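You operate a simulated robot arm through the tools that you are given. There is no shell and no other tool. Be economical: measure what you need, move in short steps, check, and stop when the job is done.

You are at the controls of a simulated two-armed robot. One attempt, no reset.

Task
Pick up the thick marker with blue bands with one hand, pass it to the other hand and put it on the lower shelf of the wooden cart.

It is judged by the outcome, as a careful person would: the job done as asked, and still so three seconds after it is handed in. It fails if anything else is knocked over, pushed out of place, dropped, spilled or broken.

Robot
Two 7-joint arms with two-finger parallel grippers on one trunk, on a base that drives. Base frame: it is fixed to the floor where the robot stands at the start and does not move with it; the origin is under the middle of the robot, x ahead of it, y to its left, z up. Units: m, rad, N and s.
The left shoulder is at the start at [0.07, 0.13, 1.067], the right one opposite. With the tool pointing down near the work surface each hand reaches from about 0.22 to 0.52 m from the robot's upright axis, wherever it stands, measured 20 degrees to its own side. Places, roughly: lower shelf of the wooden cart [3.8, 0.3, 0.2]. Payload 1.57 kg a hand.
The tool frame of a hand sits at the grasp point between the pads (the TCP): z along the fingers, y along the line on which they close. The tips reach 0.03 m beyond it. The gripper opens to 0.08 m. The fingers are 0.017 m wide and 0.012 m thick; the gripper's body (0.04 by 0.082 m) begins 0.08 m behind the TCP.
Orientation is told as [roll, pitch, yaw] about the base's x, y, z axes, in that order, counted from this pose: with the fingers straight down and closing along the base's y, the tool's x points along the base's -x, its y along +y and its z along -z.

Tools
- The arms move only by the tool nudge_tool. It takes "left_rows", "right_rows" or both (then of equal length, played together; a hand with none holds still); each is a list that holds one entry, the list of rows, each a list of 6 numbers: the shift along the tool's x, y, z in cm, then the turn, a rotation vector about the tool's x, y, z in rad. In form: [[[dx, dy, dz, wx, wy, wz], ...]]. A call has 1 to 20 rows; each row is the pose to reach, as a shift and turn from the pose commanded when the call began, along the tool's axes at that moment. "left_hand" and "right_hand" are, for a hand that has rows, the opening, from 0 (shut) to 1 (fully open), set as the call begins (left out, the last holds). Rows are played at 5 a second. More than 0.05 m and 0.15 rad between two rows, or a gripper value outside its range, and nothing of the call is played. A pose out of reach is approached as far as the arm can. The call stops where the force on the tool passes 40 N (or 10 N more than at its start, if that is more) or the arm is blocked; 0.2 s more then pass. Each finger travels about 0.108 m/s and halts on what it meets, pressing with about 42 N; the grip force reading is that of the motor and also rises with nothing between the fingers. The clock runs only during rows and for 0.2 s after the last one: add rows that repeat a pose to give the fingers time. It gives the time, the measured TCP pose, the force on the tool (base axes), the opening and the grip force at its end, in the units of the frame above (readings bear some noise), with the torque about the TCP (base axes, N m) and any sound that the robot's microphone picked up, and new pictures: "show" is both (left out), scene, wrist or none (wrist: the cameras of the hands that moved).
- Cameras (640 x 400 px; columns grow to the right, rows downward): "scene" is now at [0.1304, -0.003, 1.2834]; the picture's right is [-0.01, -1.00, 0.00], its down [-0.63, 0.00, -0.78] and it looks along [0.78, -0.00, -0.63] (base axes); focal length 289 px, centre (320, 200). "left" rides on the left gripper at [0.072, 0.007, -0.122] in its tool frame; the picture's right is [-0.09, 1.00, 0.00], its down [-0.84, -0.08, -0.54] and it looks along [-0.54, -0.05, 0.84] (tool axes); focal length 238 px, centre (320, 200). "right" rides on the right gripper at [0.072, -0.007, -0.122] in its tool frame; the picture's right is [0.09, 1.00, 0.00], its down [-0.84, 0.08, -0.54] and it looks along [-0.54, 0.05, 0.84] (tool axes); focal length 238 px, centre (320, 200). There is no depth. A picture from a camera that has moved, and an enlarged one, comes with that camera's place and axes in the base frame and with its lens. The place of the scene camera against the robot may be out by one fixed shift of up to 0.012 m in any direction.
- raise_lower(by): slides the trunk up (or, below 0, down) by that many m; the arms and the scene camera ride with it, the base frame stays. It gives what a move gives, with no picture.
- roll_base(legs): drives the robot by 1 to 6 legs, each [ahead, left, turn to the left] in m, m and rad, along the robot's own axes; the way and the turn of a leg run together, so that a leg with both is an arc; at most 1.5 m and 3.142 rad a leg. The arms and the cameras ride along, it lands a little off, and it stops where it bumps. It gives what a move gives, and a new picture of the scene camera.
- aim_head(pan, tilt): turns the head with the scene camera to pan (to the left, within 1.501 rad either way) and tilt (down, from -0.506 to 1.204), counted from straight ahead of the robot. It gives what a move gives, and a new picture of the scene camera.
- zoom(camera, box): a new picture of the part [left, top, right, bottom] of that camera's present view, enlarged. No time passes.
- hand_in(): hands the job in; it is judged then, once.

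Go step by step. Nothing tells you exact positions but the pictures and the camera data: compare them with the known pose of the tool, close in by small moves and look again before you grip or let go. The budget is 120 turns and 260 pictures, counting those below and the enlarged ones. Unless the task says otherwise, let go and move clear before handing in, and close with one line.

The tools are called after ">>>" by a JSON object that holds its "api" and its "payload". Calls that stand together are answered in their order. nudge_tool: Moves the arms, as the interface text tells. Its arguments: {"type":"object","properties":{"left_rows":{"type":"array","items":{"type":"array","items":{"type":"array","items":{"type":"number"}}}},"left_hand":{"type":"number"},"right_rows":{"type":"array","items":{"type":"array","items":{"type":"array","items":{"type":"number"}}}},"right_hand":{"type":"number"},"show":{"type":"string","enum":["both","scene","wrist","none"]}},"required":[]} The other tools are called the same way: raise_lower (by) slides the trunk up or down; roll_base (legs) drives the base; aim_head (pan, tilt) turns the head that bears the scene camera; zoom (camera, box) takes an enlarged picture of a part of a camera's view; hand_in () hands the job in.

At the start:

```text
time: 0.0
left_tool_pos: [0.4044, 0.1383, 1.0895]
left_tool_rot: [-0.001, 0.0, 0.001]
left_force: [-0.7, -0.1, 0.0]
left_wrist_torque: [-0.04, 0.0, 0.01]
left_opening: 0.0801
left_gripper_force: 0.0
right_tool_pos: [0.3985, -0.2454, 0.9991]
right_tool_rot: [0.001, 0.001, 0.001]
right_force: [-0.1, 0.2, -0.4]
right_wrist_torque: [0.0, 0.02, -0.01]
right_opening: 0.0803
right_gripper_force: 0.1
trunk travel left (down, up): [-0.704, 0.236]
robot x, y, heading: [0.0004, 0.0027, 0.001]
head pan, tilt: [-0.005, 0.681]
```

scene: 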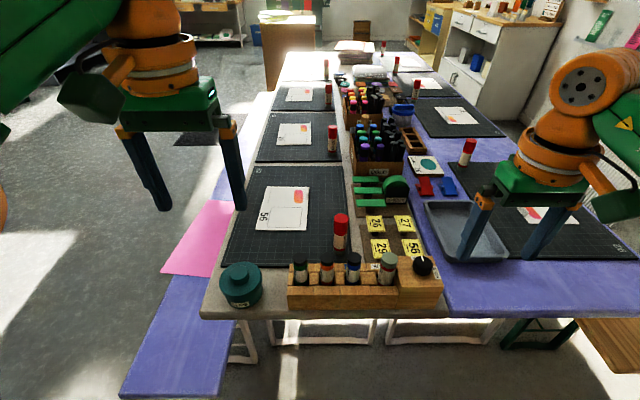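
right: 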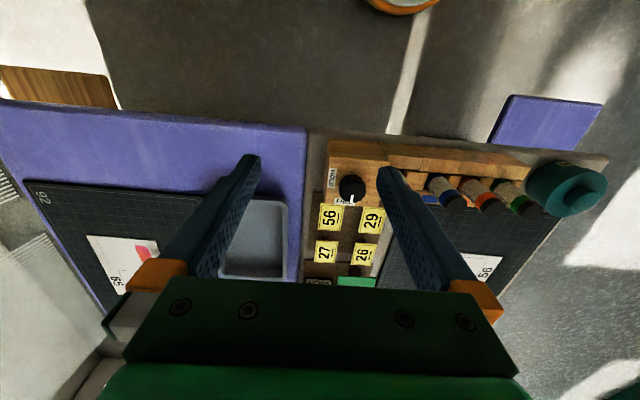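
left: 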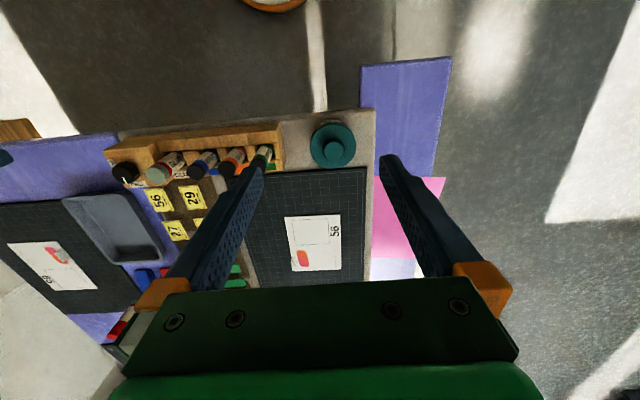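

I see a table with a wooden rack of markers near the robot; I'll zoom in to find the blue-banded one.

>>> {"api": "zoom", "payload": {"camera": "scene", "box": [270, 200, 460, 320]}}

>>> {"api": "zoom", "payload": {"camera": "right", "box": [300, 120, 620, 320]}}

>>> {"api": "zoom", "payload": {"camera": "scene", "box": [320, 60, 480, 200]}}

```text
3.33 times, centred on (365, 260) of scene
camera zoom: at [0.1304, -0.003, 1.2834], right [-0.01, -1.0, 0.0], down [-0.63, 0.0, -0.78], along [0.78, 0.0, -0.63], focal length 963 px, centre (170, 0)
```

zoom: 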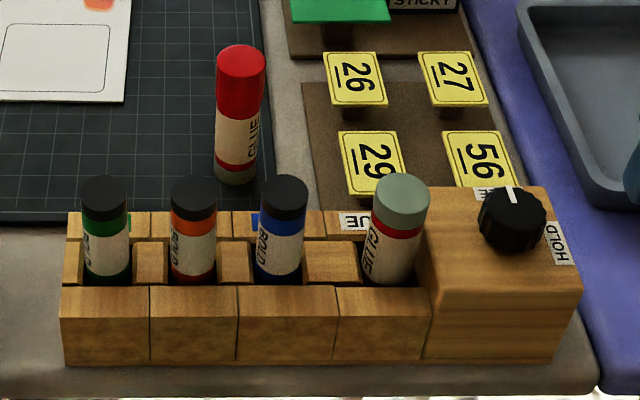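

```text
2.00 times, centred on (460, 220) of right
camera zoom: at [0.3268, -0.2531, 1.1213], right [-0.09, 1.0, 0.0], down [0.84, 0.08, 0.54], along [0.54, 0.05, -0.84], focal length 477 px, centre (40, 160)
```

zoom: 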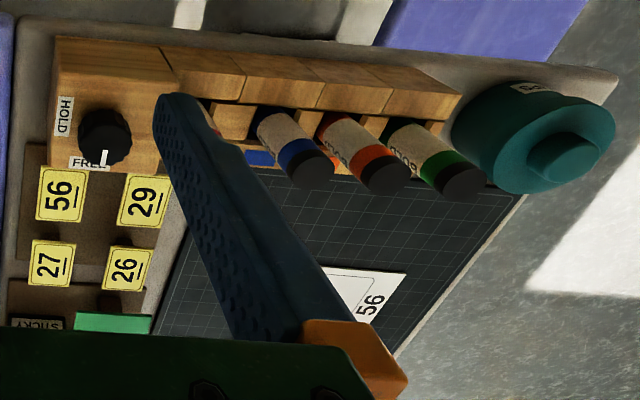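

```text
2.86 times, centred on (400, 130) of scene
camera zoom: at [0.1304, -0.003, 1.2834], right [-0.01, -1.0, 0.0], down [-0.63, 0.0, -0.78], along [0.78, 0.0, -0.63], focal length 826 px, centre (91, 400)
```

zoom: 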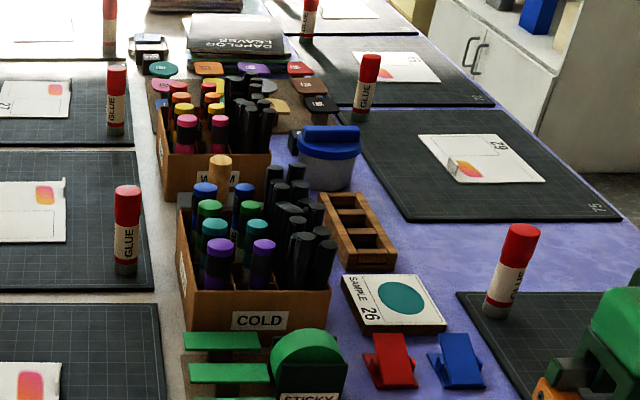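

The blue-banded BOLD marker is third in the rack, and a HOLD/FREE dial sits at the rack's right end. I'll inspect the dial and marker closer.

>>> {"api": "zoom", "payload": {"camera": "scene", "box": [330, 235, 450, 310]}}

>>> {"api": "zoom", "payload": {"camera": "right", "box": [320, 130, 420, 210]}}

>>> {"api": "zoom", "payload": {"camera": "left", "box": [90, 110, 290, 230]}}

```text
5.33 times, centred on (390, 272) of scene
camera zoom: at [0.1304, -0.003, 1.2834], right [-0.01, -1.0, 0.0], down [-0.63, 0.0, -0.78], along [0.78, 0.0, -0.63], focal length 1542 px, centre (-53, -187)
```

zoom: 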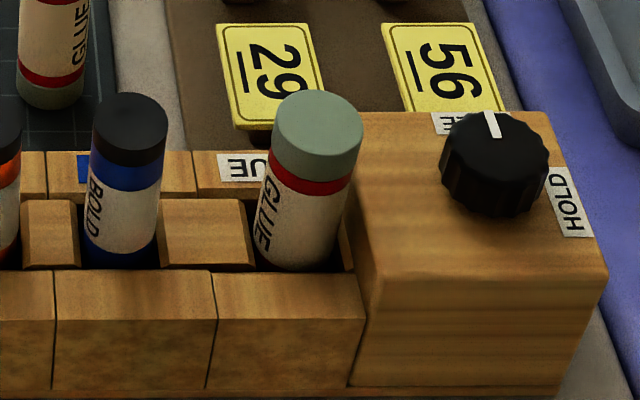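

```text
5.00 times, centred on (370, 170) of right
camera zoom: at [0.3268, -0.2531, 1.1213], right [-0.09, 1.0, 0.0], down [0.84, 0.08, 0.54], along [0.54, 0.05, -0.84], focal length 1192 px, centre (70, 350)
```

zoom: 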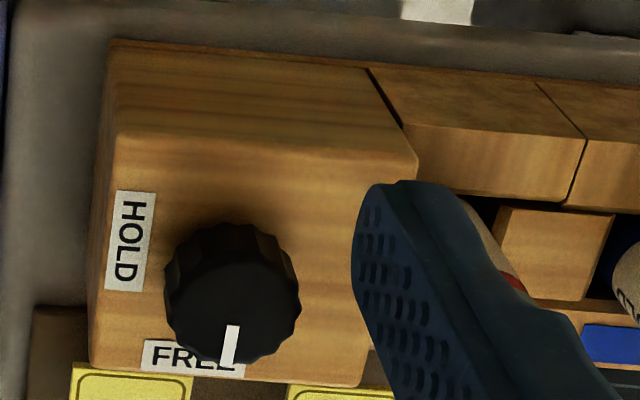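

```text
3.20 times, centred on (190, 170) of left
camera zoom: at [0.3302, 0.1449, 1.2115], right [0.09, 1.0, 0.0], down [0.84, -0.08, 0.54], along [0.54, -0.05, -0.84], focal length 763 px, centre (736, 296)
```

zoom: 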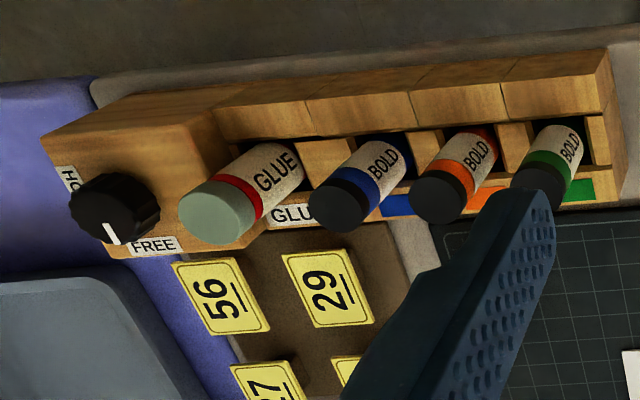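

The dial already points to FREE, so the marker should lift out. I estimate its top near (0.475, -0.065, 0.87). I'll bring the right hand over it, turned 90° so the fingers close fore-aft and miss the neighbours.

>>> {"api": "nudge_tool", "payload": {"right_rows": [[[-0.7, 1.64, 0, 0, 0, -0.1428], [-1.4, 3.27, 0, 0, 0, -0.2856], [-2.1, 4.9, 0, 0, 0, -0.4284], [-2.8, 6.55, 0, 0, 0, -0.5712], [-3.5, 8.2, 0, 0, 0, -0.714], [-4.2, 9.8, 0, 0, 0, -0.8568], [-4.9, 11.45, 0, 0, 0, -0.9996], [-5.6, 13.1, 0, 0, 0, -1.1424], [-6.3, 14.7, 0, 0, 0, -1.2852], [-7.0, 16.4, 0, 0, 0, -1.428], [-7.65, 18.0, 0, 0, 0, -1.5708], [-7.65, 18.0, 0, 0, 0, -1.5708]]], "right_hand": 0.75}}

```text
time: 2.6
left_tool_pos: [0.4034, 0.1374, 1.0897]
left_tool_rot: [0.0, 0.001, 0.001]
left_force: [-0.7, -0.2, 0.1]
left_wrist_torque: [0.03, 0.03, 0.0]
left_opening: 0.0801
left_gripper_force: 0.1
right_tool_pos: [0.2834, -0.0347, 0.9711]
right_tool_rot: [0.0, 0.001, 1.57]
right_force: [0.0, -0.5, -0.6]
right_wrist_torque: [0.01, -0.02, 0.0]
right_opening: 0.0601
right_gripper_force: 0.1
right hand out of reach, approached as far as the arm can: row 4, 5, 6, 7, 8, 9, 10, 11, 12
trunk travel left (down, up): [-0.704, 0.236]
robot x, y, heading: [0.0035, 0.0028, -0.002]
head pan, tilt: [-0.005, 0.681]
camera scene: at [0.1305, -0.0032, 1.2834], right [-0.01, -1.0, 0.0], down [-0.63, 0.0, -0.78], along [0.78, 0.0, -0.63], focal length 289 px, centre (320, 200)
camera right: at [0.2907, -0.107, 1.0929], right [-1.0, -0.09, 0.0], down [-0.08, 0.84, 0.54], along [-0.05, 0.54, -0.84], focal length 238 px, centre (320, 200)
```

scene: 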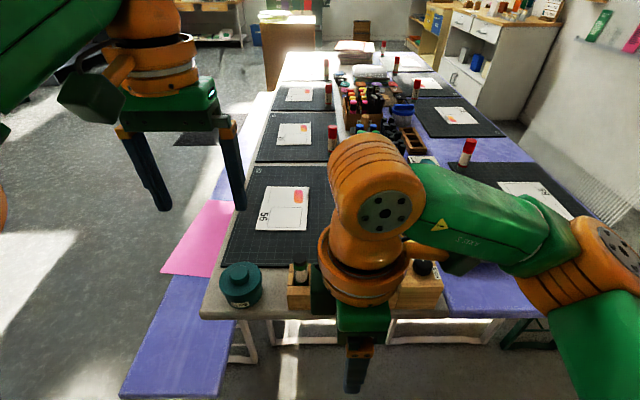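
right: 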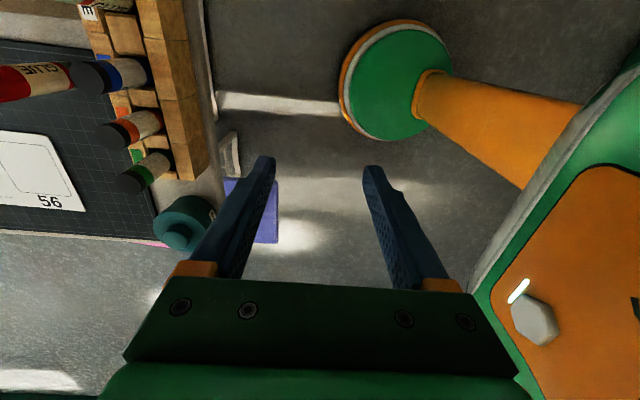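

The reach fails across the body. I'll shift the base left so the marker lies on the right hand's own side.

>>> {"api": "roll_base", "payload": {"legs": [[0, 0.11, 0]]}}

```text
time: 3.8
left_tool_pos: [0.4021, 0.2459, 1.0901]
left_tool_rot: [0.0, 0.001, 0.001]
left_force: [0.2, -0.4, 0.5]
left_wrist_torque: [0.02, 0.01, 0.03]
left_opening: 0.08
left_gripper_force: 0.1
right_tool_pos: [0.2831, 0.0736, 0.9722]
right_tool_rot: [0.0, -0.001, 1.567]
right_force: [-1.3, -0.6, -0.1]
right_wrist_torque: [0.02, -0.01, 0.0]
right_opening: 0.0602
right_gripper_force: 0.0
trunk travel left (down, up): [-0.704, 0.236]
robot x, y, heading: [0.0003, 0.1099, -0.0]
head pan, tilt: [-0.005, 0.681]
camera scene: at [0.1304, 0.1046, 1.2834], right [-0.01, -1.0, 0.0], down [-0.63, 0.01, -0.78], along [0.78, 0.0, -0.63], focal length 289 px, centre (320, 200)
```

scene: 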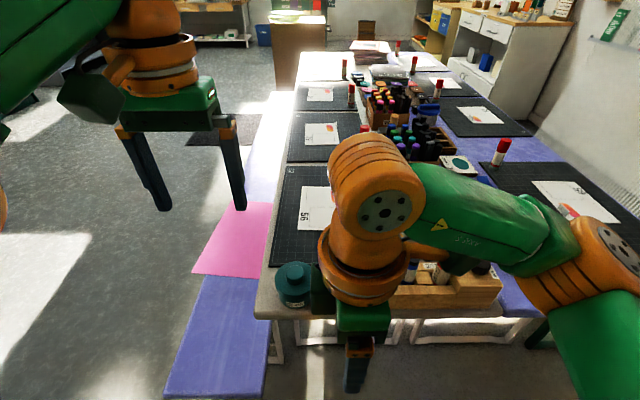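

Now I move the right hand toward over the marker, right first and then ahead.

>>> {"api": "nudge_tool", "payload": {"right_rows": [[[3, 0, 0, 0, 0, 0], [6, 0, 0, 0, 0, 0], [9, 0, 0, 0, 0, 0], [12, 0, 0, 0, 0, 0], [13.9, -3, 0, 0, 0, 0], [13.9, -6, 0, 0, 0, 0], [13.9, -9, 0, 0, 0, 0], [13.9, -12, 0, 0, 0, 0], [13.9, -15, 0, 0, 0, 0], [13.9, -17, 0, 0, 0, 0], [13.9, -17, 0, 0, 0, 0]]]}}

```text
time: 6.2
left_tool_pos: [0.4031, 0.2478, 1.0887]
left_tool_rot: [-0.003, 0.0, 0.0]
left_force: [-0.5, 0.2, 0.1]
left_wrist_torque: [0.01, 0.0, 0.02]
left_opening: 0.0802
left_gripper_force: 0.1
right_tool_pos: [0.2672, 0.0183, 0.9577]
right_tool_rot: [0.0, -0.001, 1.568]
right_force: [0.1, 0.5, -0.5]
right_wrist_torque: [0.0, 0.03, 0.0]
right_opening: 0.06
right_gripper_force: 0.0
right hand out of reach, approached as far as the arm can: row 1, 2, 3, 4, 5, 6, 7, 8, 9, 10, 11
trunk travel left (down, up): [-0.704, 0.236]
robot x, y, heading: [0.0019, 0.1106, -0.002]
head pan, tilt: [-0.005, 0.681]
camera scene: at [0.1307, 0.1072, 1.2834], right [-0.01, -1.0, 0.0], down [-0.63, 0.0, -0.78], along [0.78, -0.01, -0.63], focal length 289 px, centre (320, 200)
camera right: at [0.275, -0.0539, 1.0791], right [-1.0, -0.09, 0.0], down [-0.07, 0.84, 0.54], along [-0.05, 0.54, -0.84], focal length 238 px, centre (320, 200)
```

scene: 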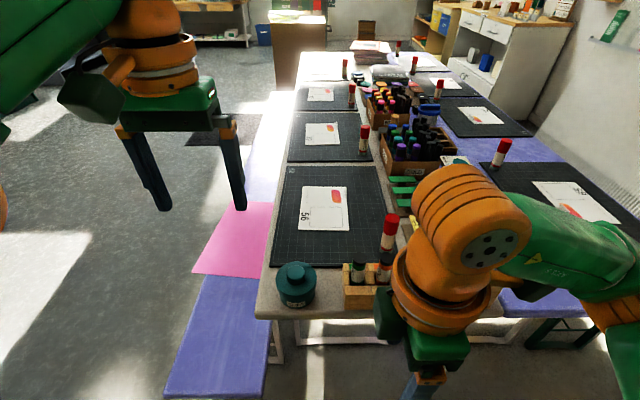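
right: 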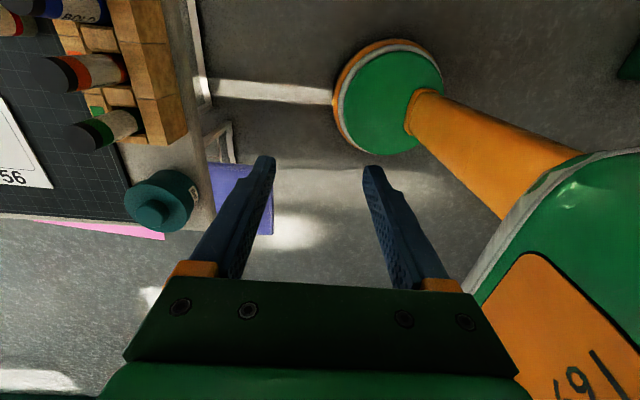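

That yaw direction seems to hit a joint limit. I'll unwind and go the other way round.

>>> {"api": "nudge_tool", "payload": {"right_rows": [[[1, -1, 0, 0, 0, 0.145], [2, -2, 0, 0, 0, 0.29], [3, -3, 0, 0, 0, 0.435], [4, -4, 0, 0, 0, 0.58], [5, -5, 0, 0, 0, 0.725], [6, -6, 0, 0, 0, 0.87], [7, -7, 0, 0, 0, 1.015], [8, -8, 0, 0, 0, 1.16], [9, -9, 0, 0, 0, 1.305], [10, -10, 0, 0, 0, 1.45], [11, -11, 0, 0, 0, 1.568], [11, -11, 0, 0, 0, 1.568]]], "show": "scene"}}

```text
time: 8.8
left_tool_pos: [0.4021, 0.2476, 1.0882]
left_tool_rot: [-0.001, 0.001, 0.002]
left_force: [-0.6, -0.4, 0.2]
left_wrist_torque: [0.0, 0.03, -0.01]
left_opening: 0.0799
left_gripper_force: 0.0
right_tool_pos: [0.3699, -0.0979, 0.963]
right_tool_rot: [-0.001, 0.001, -0.001]
right_force: [0.3, 1.2, -0.4]
right_wrist_torque: [-0.01, 0.03, 0.0]
right_opening: 0.0599
right_gripper_force: 0.1
trunk travel left (down, up): [-0.704, 0.236]
robot x, y, heading: [0.001, 0.1147, 0.001]
head pan, tilt: [-0.005, 0.681]
camera scene: at [0.1303, 0.1068, 1.2834], right [-0.01, -1.0, 0.0], down [-0.63, 0.0, -0.78], along [0.78, -0.01, -0.63], focal length 289 px, centre (320, 200)
```

scene: 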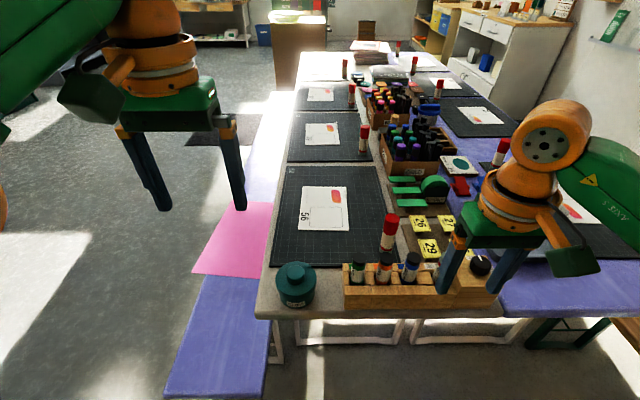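

Unwound; now turn the other way while moving over the marker.

>>> {"api": "nudge_tool", "payload": {"right_rows": [[[-0.5, 0.3, 0, 0, 0, 0.145], [-1, 0.6, 0, 0, 0, 0.29], [-1.5, 0.9, 0, 0, 0, 0.435], [-2, 1.2, 0, 0, 0, 0.58], [-3, 1.5, 0, 0, 0, 0.725], [-4, 1.8, 0, 0, 0, 0.87], [-5, 2.1, 0, 0, 0, 1.015], [-6, 2.4, 0, 0, 0, 1.16], [-7, 2.7, 0, 0, 0, 1.305], [-8, 3, 0, 0, 0, 1.45], [-9, 3, 0, 0, 0, 1.57], [-9, 3, 0, 0, 0, 1.57]]]}}

```text
time: 11.4
left_tool_pos: [0.4037, 0.2477, 1.0892]
left_tool_rot: [-0.001, -0.001, 0.0]
left_force: [-1.1, 0.7, -0.8]
left_wrist_torque: [0.02, -0.01, 0.03]
left_opening: 0.08
left_gripper_force: 0.0
right_tool_pos: [0.4602, -0.0673, 0.9629]
right_tool_rot: [0.002, 0.0, -1.57]
right_force: [0.1, -0.1, -0.6]
right_wrist_torque: [0.02, 0.01, -0.03]
right_opening: 0.0597
right_gripper_force: 0.0
trunk travel left (down, up): [-0.704, 0.236]
robot x, y, heading: [-0.002, 0.1112, -0.001]
head pan, tilt: [-0.005, 0.681]
camera scene: at [0.1303, 0.1065, 1.2835], right [-0.01, -1.0, 0.0], down [-0.63, 0.0, -0.78], along [0.78, -0.01, -0.63], focal length 289 px, centre (320, 200)
camera right: at [0.4537, 0.0032, 1.0844], right [1.0, 0.09, 0.0], down [0.08, -0.84, 0.54], along [0.05, -0.54, -0.84], focal length 238 px, centre (320, 200)
```

scene: 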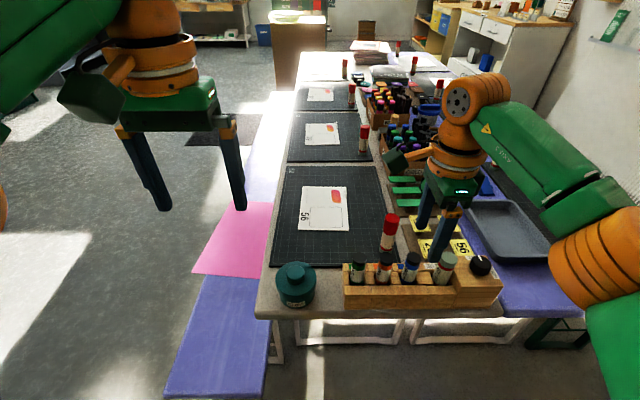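
right: 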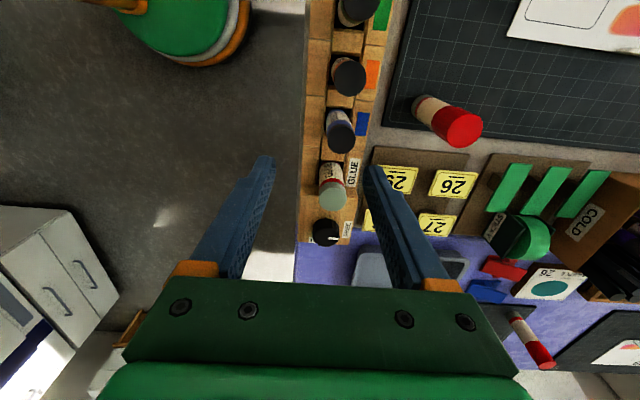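

The right hand is now reachable over the rack. I zoom for a precise fix.

>>> {"api": "zoom", "payload": {"camera": "right", "box": [280, 40, 440, 260]}}

>>> {"api": "zoom", "payload": {"camera": "scene", "box": [340, 200, 500, 310]}}

```text
1.82 times, centred on (360, 150) of right
camera zoom: at [0.4537, 0.0032, 1.0844], right [1.0, 0.09, 0.0], down [0.08, -0.84, 0.54], along [0.05, -0.54, -0.84], focal length 433 px, centre (247, 291)
```

zoom: 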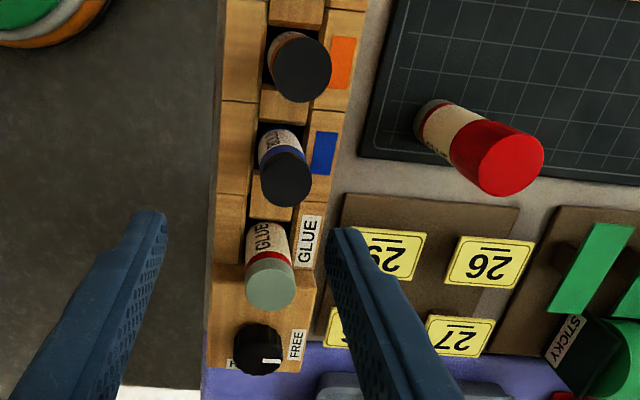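

```text
3.64 times, centred on (420, 255) of scene
camera zoom: at [0.1303, 0.1065, 1.2835], right [-0.01, -1.0, 0.0], down [-0.63, 0.0, -0.78], along [0.78, -0.01, -0.63], focal length 1051 px, centre (-44, 0)
```

zoom: 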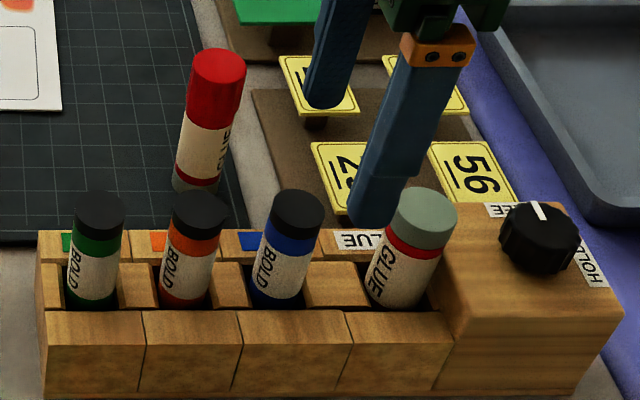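

I take the cap top at about (0.482, -0.070, 0.861). I'll centre over it with the tips just above and check.

>>> {"api": "nudge_tool", "payload": {"right_rows": [[[-0.3, 2.2, 0, 0, 0, 0], [-0.3, 2.2, 2, 0, 0, 0], [-0.3, 2.2, 3.8, 0, 0, 0], [-0.3, 2.2, 3.8, 0, 0, 0]]]}}

```text
time: 12.4
left_tool_pos: [0.4035, 0.2482, 1.0887]
left_tool_rot: [-0.002, 0.0, 0.0]
left_force: [0.1, 0.1, -0.4]
left_wrist_torque: [0.0, 0.01, -0.01]
left_opening: 0.08
left_gripper_force: 0.0
right_tool_pos: [0.483, -0.0718, 0.9243]
right_tool_rot: [-0.001, 0.0, -1.568]
right_force: [0.1, -0.2, 0.7]
right_wrist_torque: [0.01, 0.0, -0.02]
right_opening: 0.0602
right_gripper_force: 0.1
right hand out of reach, approached as far as the arm can: row 1
trunk travel left (down, up): [-0.704, 0.236]
robot x, y, heading: [-0.0018, 0.1131, -0.004]
head pan, tilt: [-0.005, 0.681]
camera scene: at [0.1304, 0.1073, 1.2834], right [-0.01, -1.0, 0.0], down [-0.63, 0.0, -0.78], along [0.78, -0.01, -0.63], focal length 289 px, centre (320, 200)
camera right: at [0.4763, 0.0002, 1.0461], right [1.0, 0.09, 0.0], down [0.08, -0.84, 0.54], along [0.05, -0.54, -0.84], focal length 238 px, centre (320, 200)
```

scene: 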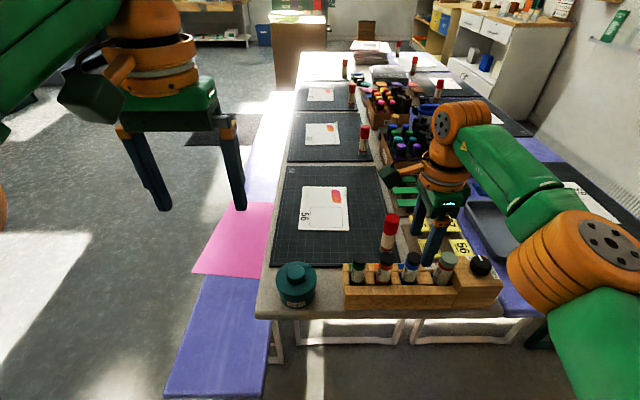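
right: 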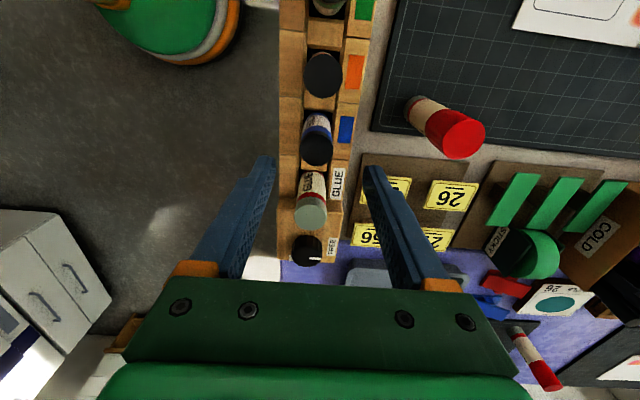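

Aligned within a few millimetres. I descend so the pads straddle the cap, and look again before gripping.

>>> {"api": "nudge_tool", "payload": {"right_rows": [[[0.1, -0.3, 2, 0, 0, 0], [0.1, -0.3, 4, 0, 0, 0], [0.1, -0.3, 6, 0, 0, 0], [0.1, -0.3, 7.2, 0, 0, 0], [0.1, -0.3, 7.2, 0, 0, 0]]]}}

>>> {"api": "zoom", "payload": {"camera": "scene", "box": [340, 180, 500, 310]}}

```text
time: 13.6
left_tool_pos: [0.4029, 0.2493, 1.0888]
left_tool_rot: [-0.002, 0.001, -0.001]
left_force: [-0.4, -0.4, -0.2]
left_wrist_torque: [0.02, 0.0, 0.0]
left_opening: 0.0799
left_gripper_force: 0.0
right_tool_pos: [0.4805, -0.0688, 0.8523]
right_tool_rot: [-0.001, -0.001, -1.572]
right_force: [0.1, -0.1, -0.4]
right_wrist_torque: [0.0, 0.02, -0.01]
right_opening: 0.0602
right_gripper_force: 0.2
trunk travel left (down, up): [-0.704, 0.236]
robot x, y, heading: [-0.0025, 0.1108, -0.003]
head pan, tilt: [-0.005, 0.681]
camera scene: at [0.1304, 0.1068, 1.2834], right [-0.01, -1.0, 0.0], down [-0.63, 0.0, -0.78], along [0.78, -0.01, -0.63], focal length 289 px, centre (320, 200)
camera right: at [0.4736, 0.0014, 0.9739], right [1.0, 0.09, 0.0], down [0.08, -0.84, 0.54], along [0.05, -0.54, -0.84], focal length 238 px, centre (320, 200)
```

scene: 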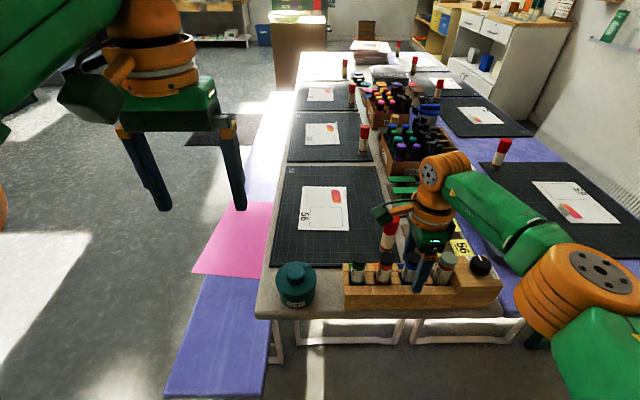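
right: 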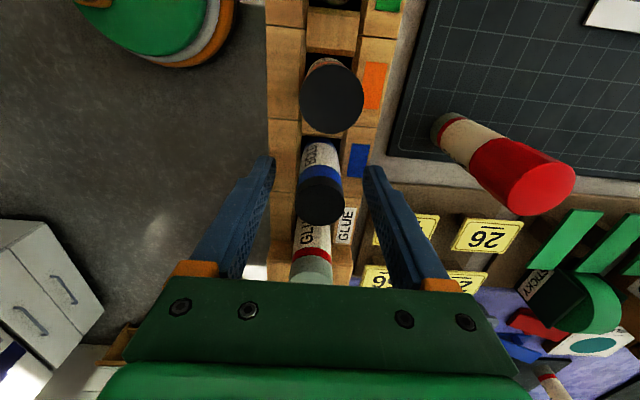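

```text
3.08 times, centred on (420, 245) of scene
camera zoom: at [0.1304, 0.1068, 1.2834], right [-0.01, -1.0, 0.0], down [-0.63, 0.0, -0.78], along [0.78, -0.01, -0.63], focal length 889 px, centre (12, 62)
```

zoom: 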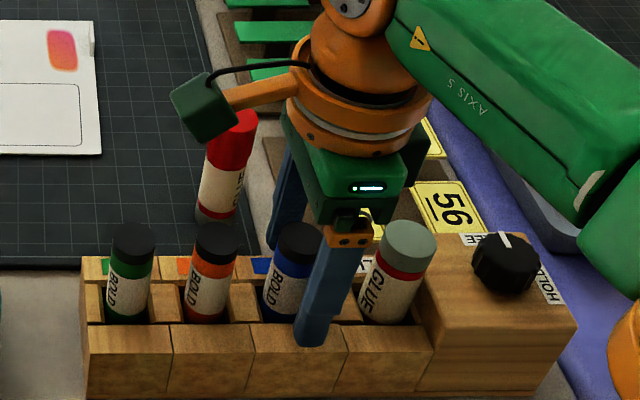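

The cap is centred between the fingers; closing now.

>>> {"api": "nudge_tool", "payload": {"right_rows": [[[0, 0, 0, 0, 0, 0], [0, 0, 0, 0, 0, 0], [0, 0, 0, 0, 0, 0], [0, 0, 0, 0, 0, 0]]], "right_hand": 0}}

```text
time: 14.6
left_tool_pos: [0.4025, 0.2473, 1.0885]
left_tool_rot: [-0.002, 0.002, 0.0]
left_force: [-0.2, -0.5, 0.3]
left_wrist_torque: [0.01, 0.03, 0.0]
left_opening: 0.0803
left_gripper_force: 0.1
right_tool_pos: [0.4796, -0.0697, 0.8521]
right_tool_rot: [-0.002, 0.0, -1.572]
right_force: [-0.5, -0.2, 0.3]
right_wrist_torque: [0.01, 0.02, 0.03]
right_opening: 0.0241
right_gripper_force: 36.0
trunk travel left (down, up): [-0.704, 0.236]
robot x, y, heading: [-0.0023, 0.1083, -0.002]
head pan, tilt: [-0.005, 0.681]
camera scene: at [0.13, 0.1067, 1.2835], right [-0.01, -1.0, 0.0], down [-0.63, 0.0, -0.78], along [0.78, -0.01, -0.63], focal length 289 px, centre (320, 200)
camera right: at [0.4734, 0.0014, 0.9742], right [1.0, 0.09, 0.0], down [0.08, -0.84, 0.54], along [0.05, -0.54, -0.84], focal length 238 px, centre (320, 200)
```

scene: 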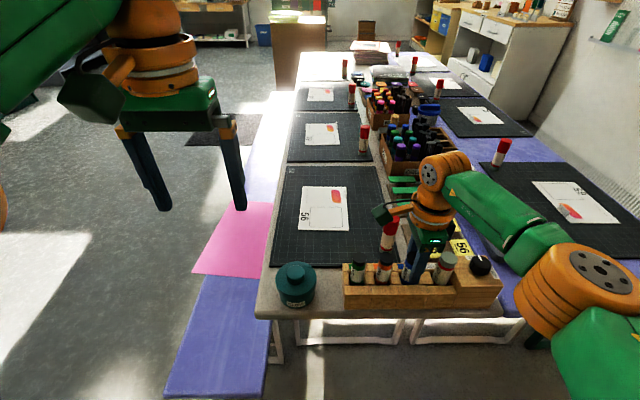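
right: 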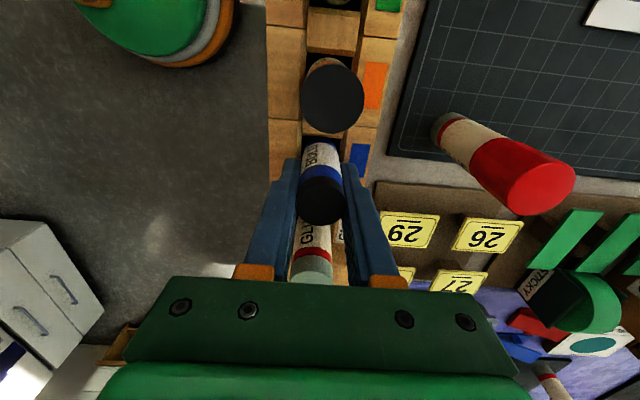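

Gripped at 24 mm. I lift a little and watch the force to confirm the slot lets go.

>>> {"api": "nudge_tool", "payload": {"right_rows": [[[0, 0, -1, 0, 0, 0], [0, 0, -2, 0, 0, 0], [0, 0, -2, 0, 0, 0]]], "show": "wrist"}}

```text
time: 15.4
left_tool_pos: [0.4041, 0.2483, 1.0908]
left_tool_rot: [-0.001, -0.001, 0.0]
left_force: [-0.3, -0.3, 0.1]
left_wrist_torque: [0.0, 0.01, -0.01]
left_opening: 0.08
left_gripper_force: 0.0
right_tool_pos: [0.4817, -0.0704, 0.8725]
right_tool_rot: [0.0, 0.0, -1.569]
right_force: [-0.9, -0.8, 0.2]
right_wrist_torque: [0.0, -0.01, 0.0]
right_opening: 0.0241
right_gripper_force: 36.0
trunk travel left (down, up): [-0.704, 0.236]
robot x, y, heading: [-0.0002, 0.1085, 0.001]
head pan, tilt: [-0.005, 0.681]
camera right: at [0.4742, 0.0021, 0.9942], right [1.0, 0.09, 0.0], down [0.08, -0.84, 0.54], along [0.05, -0.54, -0.84], focal length 238 px, centre (320, 200)
```

right: 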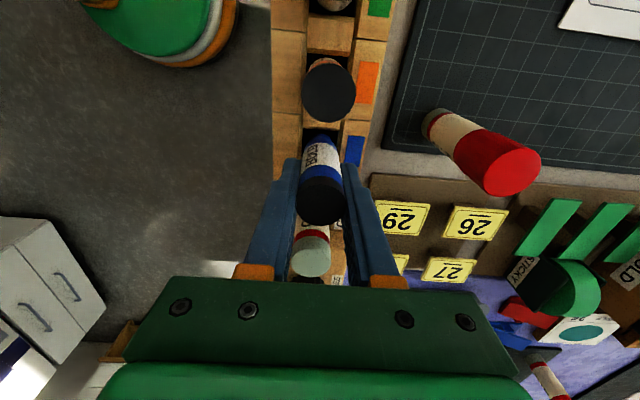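

The marker slides out freely. I lift it clear with the arm, then raise the trunk.

>>> {"api": "nudge_tool", "payload": {"right_rows": [[[0, 0, -2, 0, 0, 0], [0, 0, -4, 0, 0, 0], [0, 0, -6, 0, 0, 0], [0, 0, -8, 0, 0, 0]]], "show": "none"}}

>>> {"api": "raise_lower", "payload": {"by": 0.15}}

>>> {"api": "aim_head", "payload": {"pan": -0.1, "tilt": 0.85}}

```text
time: 16.4
left_tool_pos: [0.4023, 0.2482, 1.0892]
left_tool_rot: [-0.002, -0.002, 0.0]
left_force: [0.3, 0.1, -0.4]
left_wrist_torque: [0.01, 0.0, 0.0]
left_opening: 0.0801
left_gripper_force: 0.0
right_tool_pos: [0.4806, -0.0689, 0.9541]
right_tool_rot: [0.0, -0.001, -1.569]
right_force: [0.9, 0.4, -0.3]
right_wrist_torque: [0.0, -0.01, -0.01]
right_opening: 0.0241
right_gripper_force: 36.0
trunk travel left (down, up): [-0.704, 0.236]
robot x, y, heading: [0.0021, 0.1105, -0.004]
head pan, tilt: [-0.005, 0.681]
```

```text
time: 18.1
left_tool_pos: [0.403, 0.248, 1.2391]
left_tool_rot: [-0.002, 0.0, 0.002]
left_force: [-0.7, 0.5, 0.2]
left_wrist_torque: [0.0, 0.03, 0.01]
left_opening: 0.0801
left_gripper_force: 0.0
right_tool_pos: [0.4801, -0.0692, 1.1037]
right_tool_rot: [-0.001, 0.0, -1.568]
right_force: [0.3, 0.9, -1.5]
right_wrist_torque: [0.01, 0.02, 0.0]
right_opening: 0.024
right_gripper_force: 35.5
trunk travel left (down, up): [-0.854, 0.086]
robot x, y, heading: [0.0004, 0.1065, -0.002]
head pan, tilt: [-0.005, 0.681]
```

```text
time: 18.9
left_tool_pos: [0.4036, 0.2479, 1.2384]
left_tool_rot: [0.001, -0.001, 0.003]
left_force: [0.6, 0.8, 0.3]
left_wrist_torque: [0.03, -0.01, -0.02]
left_opening: 0.0804
left_gripper_force: 0.0
right_tool_pos: [0.4796, -0.07, 1.1032]
right_tool_rot: [0.001, 0.0, -1.571]
right_force: [0.0, -0.5, -0.3]
right_wrist_torque: [-0.01, 0.02, -0.02]
right_opening: 0.0243
right_gripper_force: 35.9
trunk travel left (down, up): [-0.854, 0.086]
robot x, y, heading: [0.0019, 0.1104, -0.004]
head pan, tilt: [-0.099, 0.85]
camera scene: at [0.1228, 0.0994, 1.4196], right [-0.1, -0.99, 0.0], down [-0.75, 0.08, -0.66], along [0.66, -0.07, -0.75], focal length 289 px, centre (320, 200)
```

scene: 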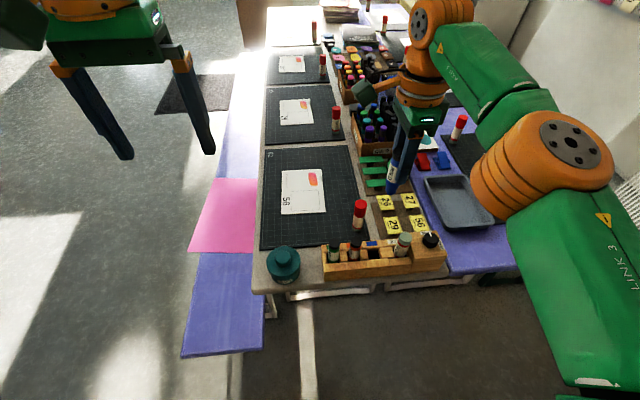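

The blue marker is out and held. I back away from the table, then look left for the route to the cart.

>>> {"api": "roll_base", "payload": {"legs": [[-0.35, 0, 0]]}}

>>> {"api": "aim_head", "payload": {"pan": 0.35, "tilt": 0.3}}

>>> {"api": "aim_head", "payload": {"pan": 1.2, "tilt": 0.5}}

```text
time: 21.1
left_tool_pos: [0.0593, 0.2452, 1.2382]
left_tool_rot: [-0.002, 0.004, -0.011]
left_force: [0.1, 0.2, -0.5]
left_wrist_torque: [0.02, 0.0, -0.05]
left_opening: 0.0798
left_gripper_force: 0.0
right_tool_pos: [0.1321, -0.0719, 1.1031]
right_tool_rot: [-0.002, 0.001, -1.581]
right_force: [0.6, 0.0, -0.8]
right_wrist_torque: [0.01, 0.06, -0.01]
right_opening: 0.024
right_gripper_force: 36.1
trunk travel left (down, up): [-0.854, 0.086]
robot x, y, heading: [-0.3475, 0.112, -0.01]
head pan, tilt: [-0.099, 0.85]
camera scene: at [-0.2232, 0.1004, 1.4193], right [-0.11, -0.99, 0.0], down [-0.75, 0.08, -0.66], along [0.65, -0.07, -0.75], focal length 289 px, centre (320, 200)
```

scene: 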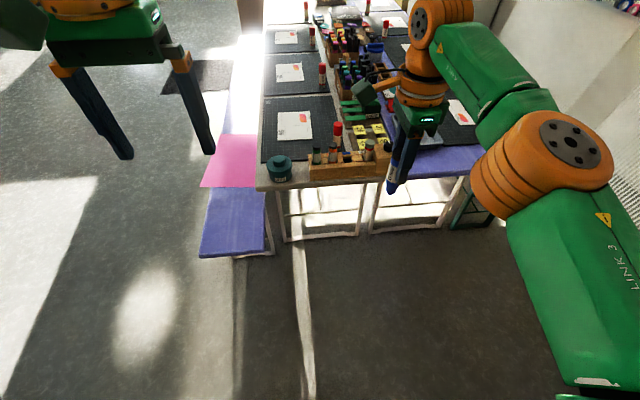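

```text
time: 22.1
left_tool_pos: [0.0558, 0.2461, 1.2391]
left_tool_rot: [0.001, 0.0, -0.01]
left_force: [0.7, -0.5, -1.2]
left_wrist_torque: [0.01, 0.02, 0.01]
left_opening: 0.08
left_gripper_force: 0.1
right_tool_pos: [0.1278, -0.0726, 1.1028]
right_tool_rot: [0.001, 0.0, -1.581]
right_force: [-0.4, 0.2, -0.5]
right_wrist_torque: [-0.02, -0.01, -0.01]
right_opening: 0.0242
right_gripper_force: 35.9
trunk travel left (down, up): [-0.854, 0.086]
robot x, y, heading: [-0.3468, 0.1133, -0.009]
head pan, tilt: [0.351, 0.3]
camera scene: at [-0.2163, 0.14, 1.468], right [0.33, -0.94, 0.0], down [-0.28, -0.1, -0.96], along [0.9, 0.32, -0.3], focal length 289 px, centre (320, 200)
```

scene: 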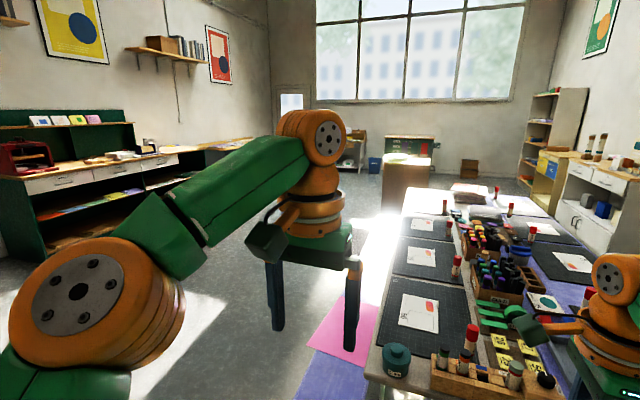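

```text
time: 23.3
left_tool_pos: [0.0552, 0.2461, 1.2391]
left_tool_rot: [-0.001, 0.0, -0.009]
left_force: [0.2, -0.5, -0.3]
left_wrist_torque: [0.01, -0.03, 0.02]
left_opening: 0.0799
left_gripper_force: 0.0
right_tool_pos: [0.1292, -0.0723, 1.1026]
right_tool_rot: [0.001, 0.0, -1.583]
right_force: [0.5, 0.1, -1.1]
right_wrist_torque: [-0.01, 0.0, 0.0]
right_opening: 0.024
right_gripper_force: 36.6
trunk travel left (down, up): [-0.854, 0.086]
robot x, y, heading: [-0.3491, 0.1088, -0.013]
head pan, tilt: [1.201, 0.499]
camera scene: at [-0.2698, 0.1934, 1.4496], right [0.93, -0.37, 0.0], down [-0.18, -0.44, -0.88], along [0.33, 0.81, -0.48], focal length 289 px, centre (320, 200)
```

scene: 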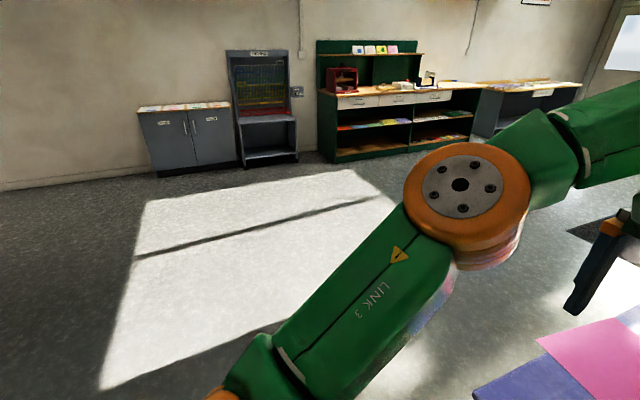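

The left aisle is clear. I drive left, then up the aisle beside the table, with the head facing ahead.

>>> {"api": "aim_head", "payload": {"pan": -0.2, "tilt": 0.45}}

>>> {"api": "roll_base", "payload": {"legs": [[0, 1.15, 0.01], [1.5, 0, 0], [0.8, 0, 0]]}}

```text
time: 24.8
left_tool_pos: [0.0559, 0.2462, 1.2384]
left_tool_rot: [-0.002, -0.002, -0.011]
left_force: [0.3, 0.4, 0.9]
left_wrist_torque: [-0.02, 0.02, 0.01]
left_opening: 0.0802
left_gripper_force: 0.0
right_tool_pos: [0.1301, -0.0725, 1.1028]
right_tool_rot: [0.0, 0.0, -1.582]
right_force: [-0.4, 0.7, -0.8]
right_wrist_torque: [-0.01, 0.0, 0.01]
right_opening: 0.0242
right_gripper_force: 35.6
trunk travel left (down, up): [-0.854, 0.086]
robot x, y, heading: [-0.3487, 0.1124, -0.013]
head pan, tilt: [-0.201, 0.45]
camera scene: at [-0.214, 0.0898, 1.454], right [-0.21, -0.98, 0.0], down [-0.43, 0.09, -0.9], along [0.88, -0.19, -0.44], focal length 289 px, centre (320, 200)
```

scene: 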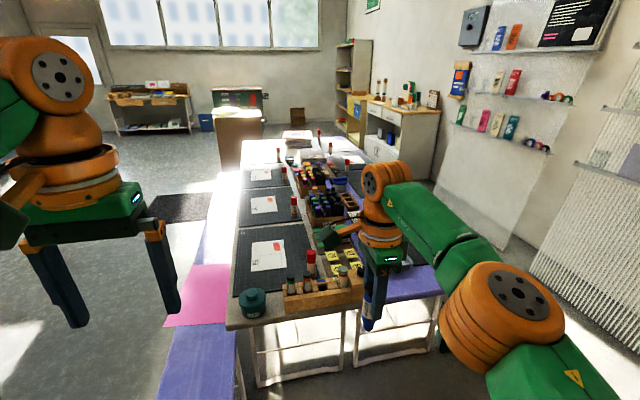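

```text
time: 41.6
left_tool_pos: [2.3927, 1.3794, 1.24]
left_tool_rot: [-0.002, 0.001, -0.004]
left_force: [0.1, 0.0, -0.9]
left_wrist_torque: [0.02, -0.02, -0.01]
left_opening: 0.08
left_gripper_force: 0.1
right_tool_pos: [2.469, 1.0619, 1.1044]
right_tool_rot: [0.002, 0.0, -1.575]
right_force: [-0.9, 0.1, -1.0]
right_wrist_torque: [0.04, -0.02, -0.05]
right_opening: 0.0243
right_gripper_force: 35.9
trunk travel left (down, up): [-0.854, 0.086]
robot x, y, heading: [1.9903, 1.2425, -0.008]
head pan, tilt: [-0.201, 0.45]
camera scene: at [2.1239, 1.2213, 1.4542], right [-0.2, -0.98, 0.0], down [-0.43, 0.09, -0.9], along [0.88, -0.18, -0.43], focal length 289 px, centre (320, 200)
```

scene: 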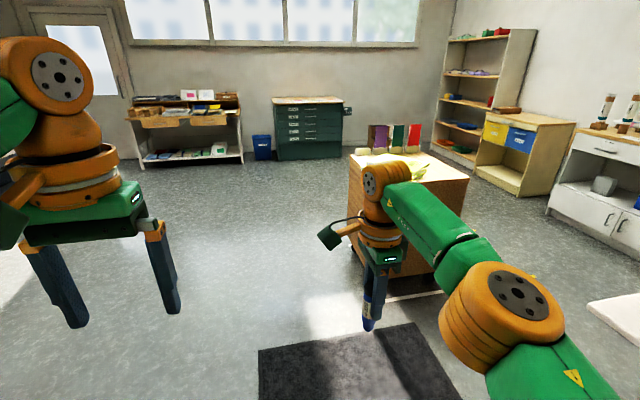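

The wooden cart is ahead right, behind the arm. I zoom in to see where its lower shelf opens.

>>> {"api": "zoom", "payload": {"camera": "scene", "box": [320, 110, 490, 330]}}

>>> {"api": "roll_base", "payload": {"legs": [[1.0, 0.1, 0]]}}

>>> {"api": "aim_head", "payload": {"pan": -0.9, "tilt": 0.6}}

```text
1.82 times, centred on (405, 220) of scene
camera zoom: at [2.1239, 1.2213, 1.4542], right [-0.2, -0.98, 0.0], down [-0.43, 0.09, -0.9], along [0.88, -0.18, -0.43], focal length 526 px, centre (166, 164)
```

zoom: 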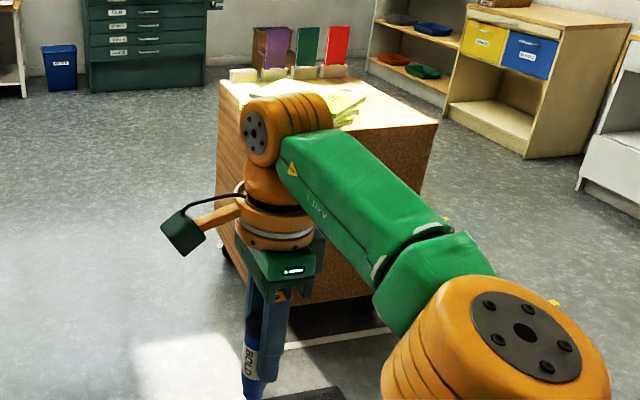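

```text
time: 46.8
left_tool_pos: [3.3945, 1.4637, 1.2399]
left_tool_rot: [0.0, -0.001, -0.014]
left_force: [-0.3, -0.2, 0.7]
left_wrist_torque: [0.03, 0.0, 0.01]
left_opening: 0.0802
left_gripper_force: 0.1
right_tool_pos: [3.4671, 1.1451, 1.1026]
right_tool_rot: [0.001, 0.001, -1.585]
right_force: [-0.1, 0.6, 0.1]
right_wrist_torque: [0.03, -0.05, 0.02]
right_opening: 0.0242
right_gripper_force: 36.2
trunk travel left (down, up): [-0.854, 0.086]
robot x, y, heading: [2.9866, 1.3323, -0.014]
head pan, tilt: [-0.201, 0.45]
camera scene: at [3.1244, 1.308, 1.4542], right [-0.21, -0.98, 0.0], down [-0.42, 0.09, -0.9], along [0.88, -0.19, -0.43], focal length 289 px, centre (320, 200)
```

scene: 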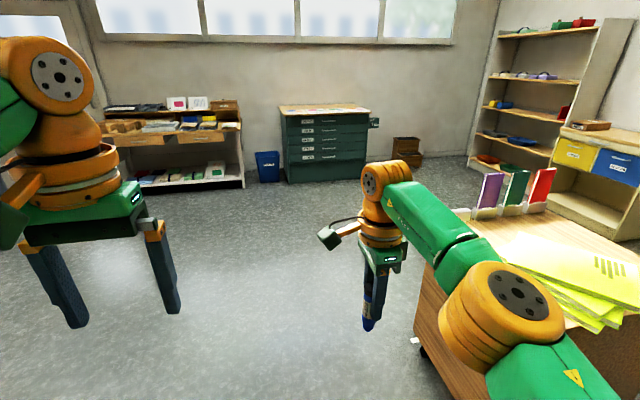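

```text
time: 47.9
left_tool_pos: [3.3963, 1.4634, 1.239]
left_tool_rot: [-0.001, 0.0, -0.014]
left_force: [0.1, 0.3, -0.5]
left_wrist_torque: [-0.03, 0.01, -0.03]
left_opening: 0.08
left_gripper_force: 0.0
right_tool_pos: [3.4679, 1.1457, 1.1026]
right_tool_rot: [0.0, -0.001, -1.584]
right_force: [-0.2, -1.4, -0.4]
right_wrist_torque: [0.03, -0.02, 0.03]
right_opening: 0.0241
right_gripper_force: 36.1
trunk travel left (down, up): [-0.854, 0.086]
robot x, y, heading: [2.9921, 1.3318, -0.016]
head pan, tilt: [-0.901, 0.6]
camera scene: at [3.0897, 1.2578, 1.4405], right [-0.79, -0.61, 0.0], down [-0.34, 0.45, -0.83], along [0.5, -0.65, -0.56], focal length 289 px, centre (320, 200)
```

scene: 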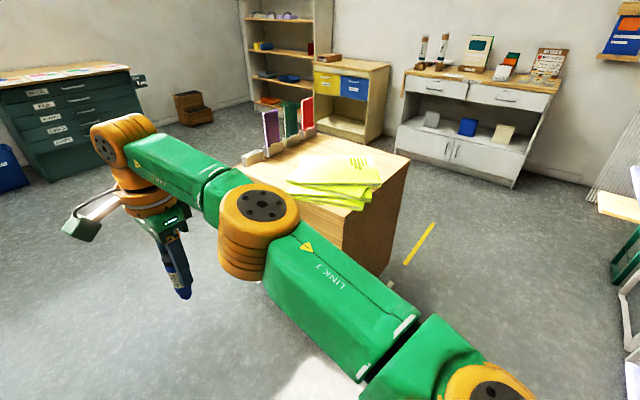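

The near faces look solid. I'll go on past the cart to view its far (+x) side.

>>> {"api": "roll_base", "payload": {"legs": [[1.4, 0, 0], [0.5, 0, -0.9]]}}

>>> {"api": "aim_head", "payload": {"pan": -1.4, "tilt": 0.6}}

```text
time: 57.3
left_tool_pos: [5.1435, 0.7968, 1.2396]
left_tool_rot: [-0.001, -0.001, -0.958]
left_force: [0.0, 0.2, -0.5]
left_wrist_torque: [-0.01, -0.01, 0.0]
left_opening: 0.0801
left_gripper_force: 0.1
right_tool_pos: [4.9285, 0.5508, 1.1037]
right_tool_rot: [0.001, 0.001, -2.528]
right_force: [-0.5, -0.1, -0.2]
right_wrist_torque: [-0.04, 0.02, 0.02]
right_opening: 0.0241
right_gripper_force: 36.7
trunk travel left (down, up): [-0.854, 0.086]
robot x, y, heading: [4.7984, 1.0492, -0.958]
head pan, tilt: [-0.901, 0.6]
camera scene: at [4.7972, 0.9188, 1.4407], right [-0.96, 0.29, 0.0], down [0.16, 0.54, -0.83], along [-0.24, -0.79, -0.56], focal length 289 px, centre (320, 200)
```

scene: 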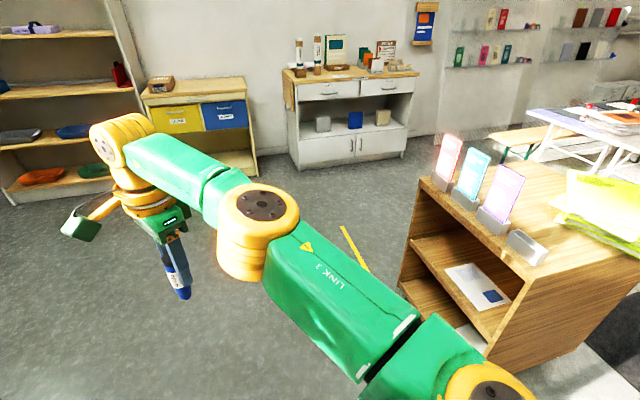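

```text
time: 58.3
left_tool_pos: [5.144, 0.7937, 1.2391]
left_tool_rot: [0.0, 0.002, -0.959]
left_force: [0.3, 0.3, 0.0]
left_wrist_torque: [-0.01, -0.01, 0.04]
left_opening: 0.0802
left_gripper_force: 0.1
right_tool_pos: [4.9298, 0.5484, 1.102]
right_tool_rot: [-0.001, 0.001, -2.529]
right_force: [0.3, -0.1, -1.5]
right_wrist_torque: [0.02, -0.03, -0.01]
right_opening: 0.0239
right_gripper_force: 36.2
trunk travel left (down, up): [-0.854, 0.086]
robot x, y, heading: [4.7975, 1.0464, -0.96]
head pan, tilt: [-1.4, 0.6]
camera scene: at [4.7609, 0.9387, 1.4405], right [-0.7, 0.71, 0.0], down [0.4, 0.4, -0.82], along [-0.59, -0.58, -0.57], focal length 289 px, centre (320, 200)
```

scene: 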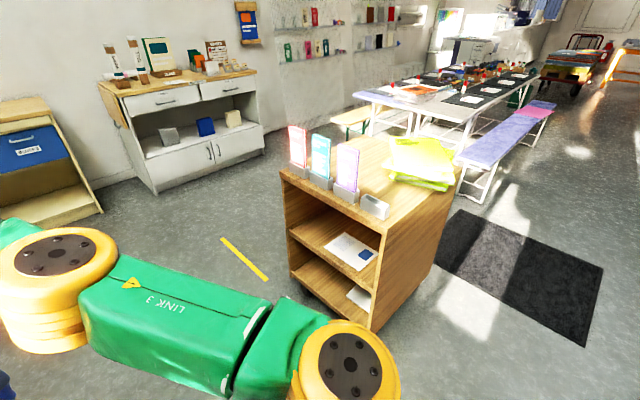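

The cart opens on its +x side with a middle and a lower shelf. I zoom in.

>>> {"api": "zoom", "payload": {"camera": "scene", "box": [260, 130, 450, 340]}}

```text
1.90 times, centred on (355, 235) of scene
camera zoom: at [4.7609, 0.9387, 1.4405], right [-0.7, 0.71, 0.0], down [0.4, 0.4, -0.82], along [-0.59, -0.58, -0.57], focal length 550 px, centre (253, 133)
```

zoom: 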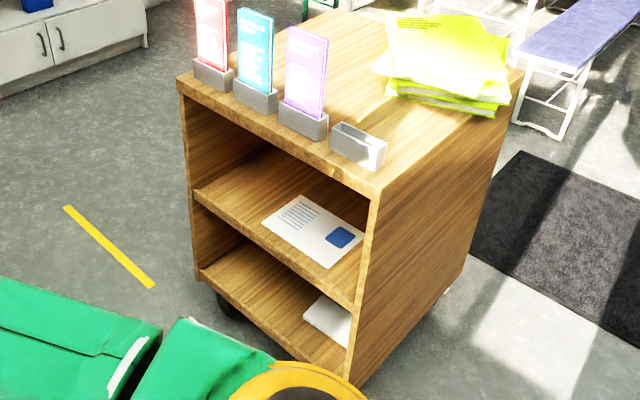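

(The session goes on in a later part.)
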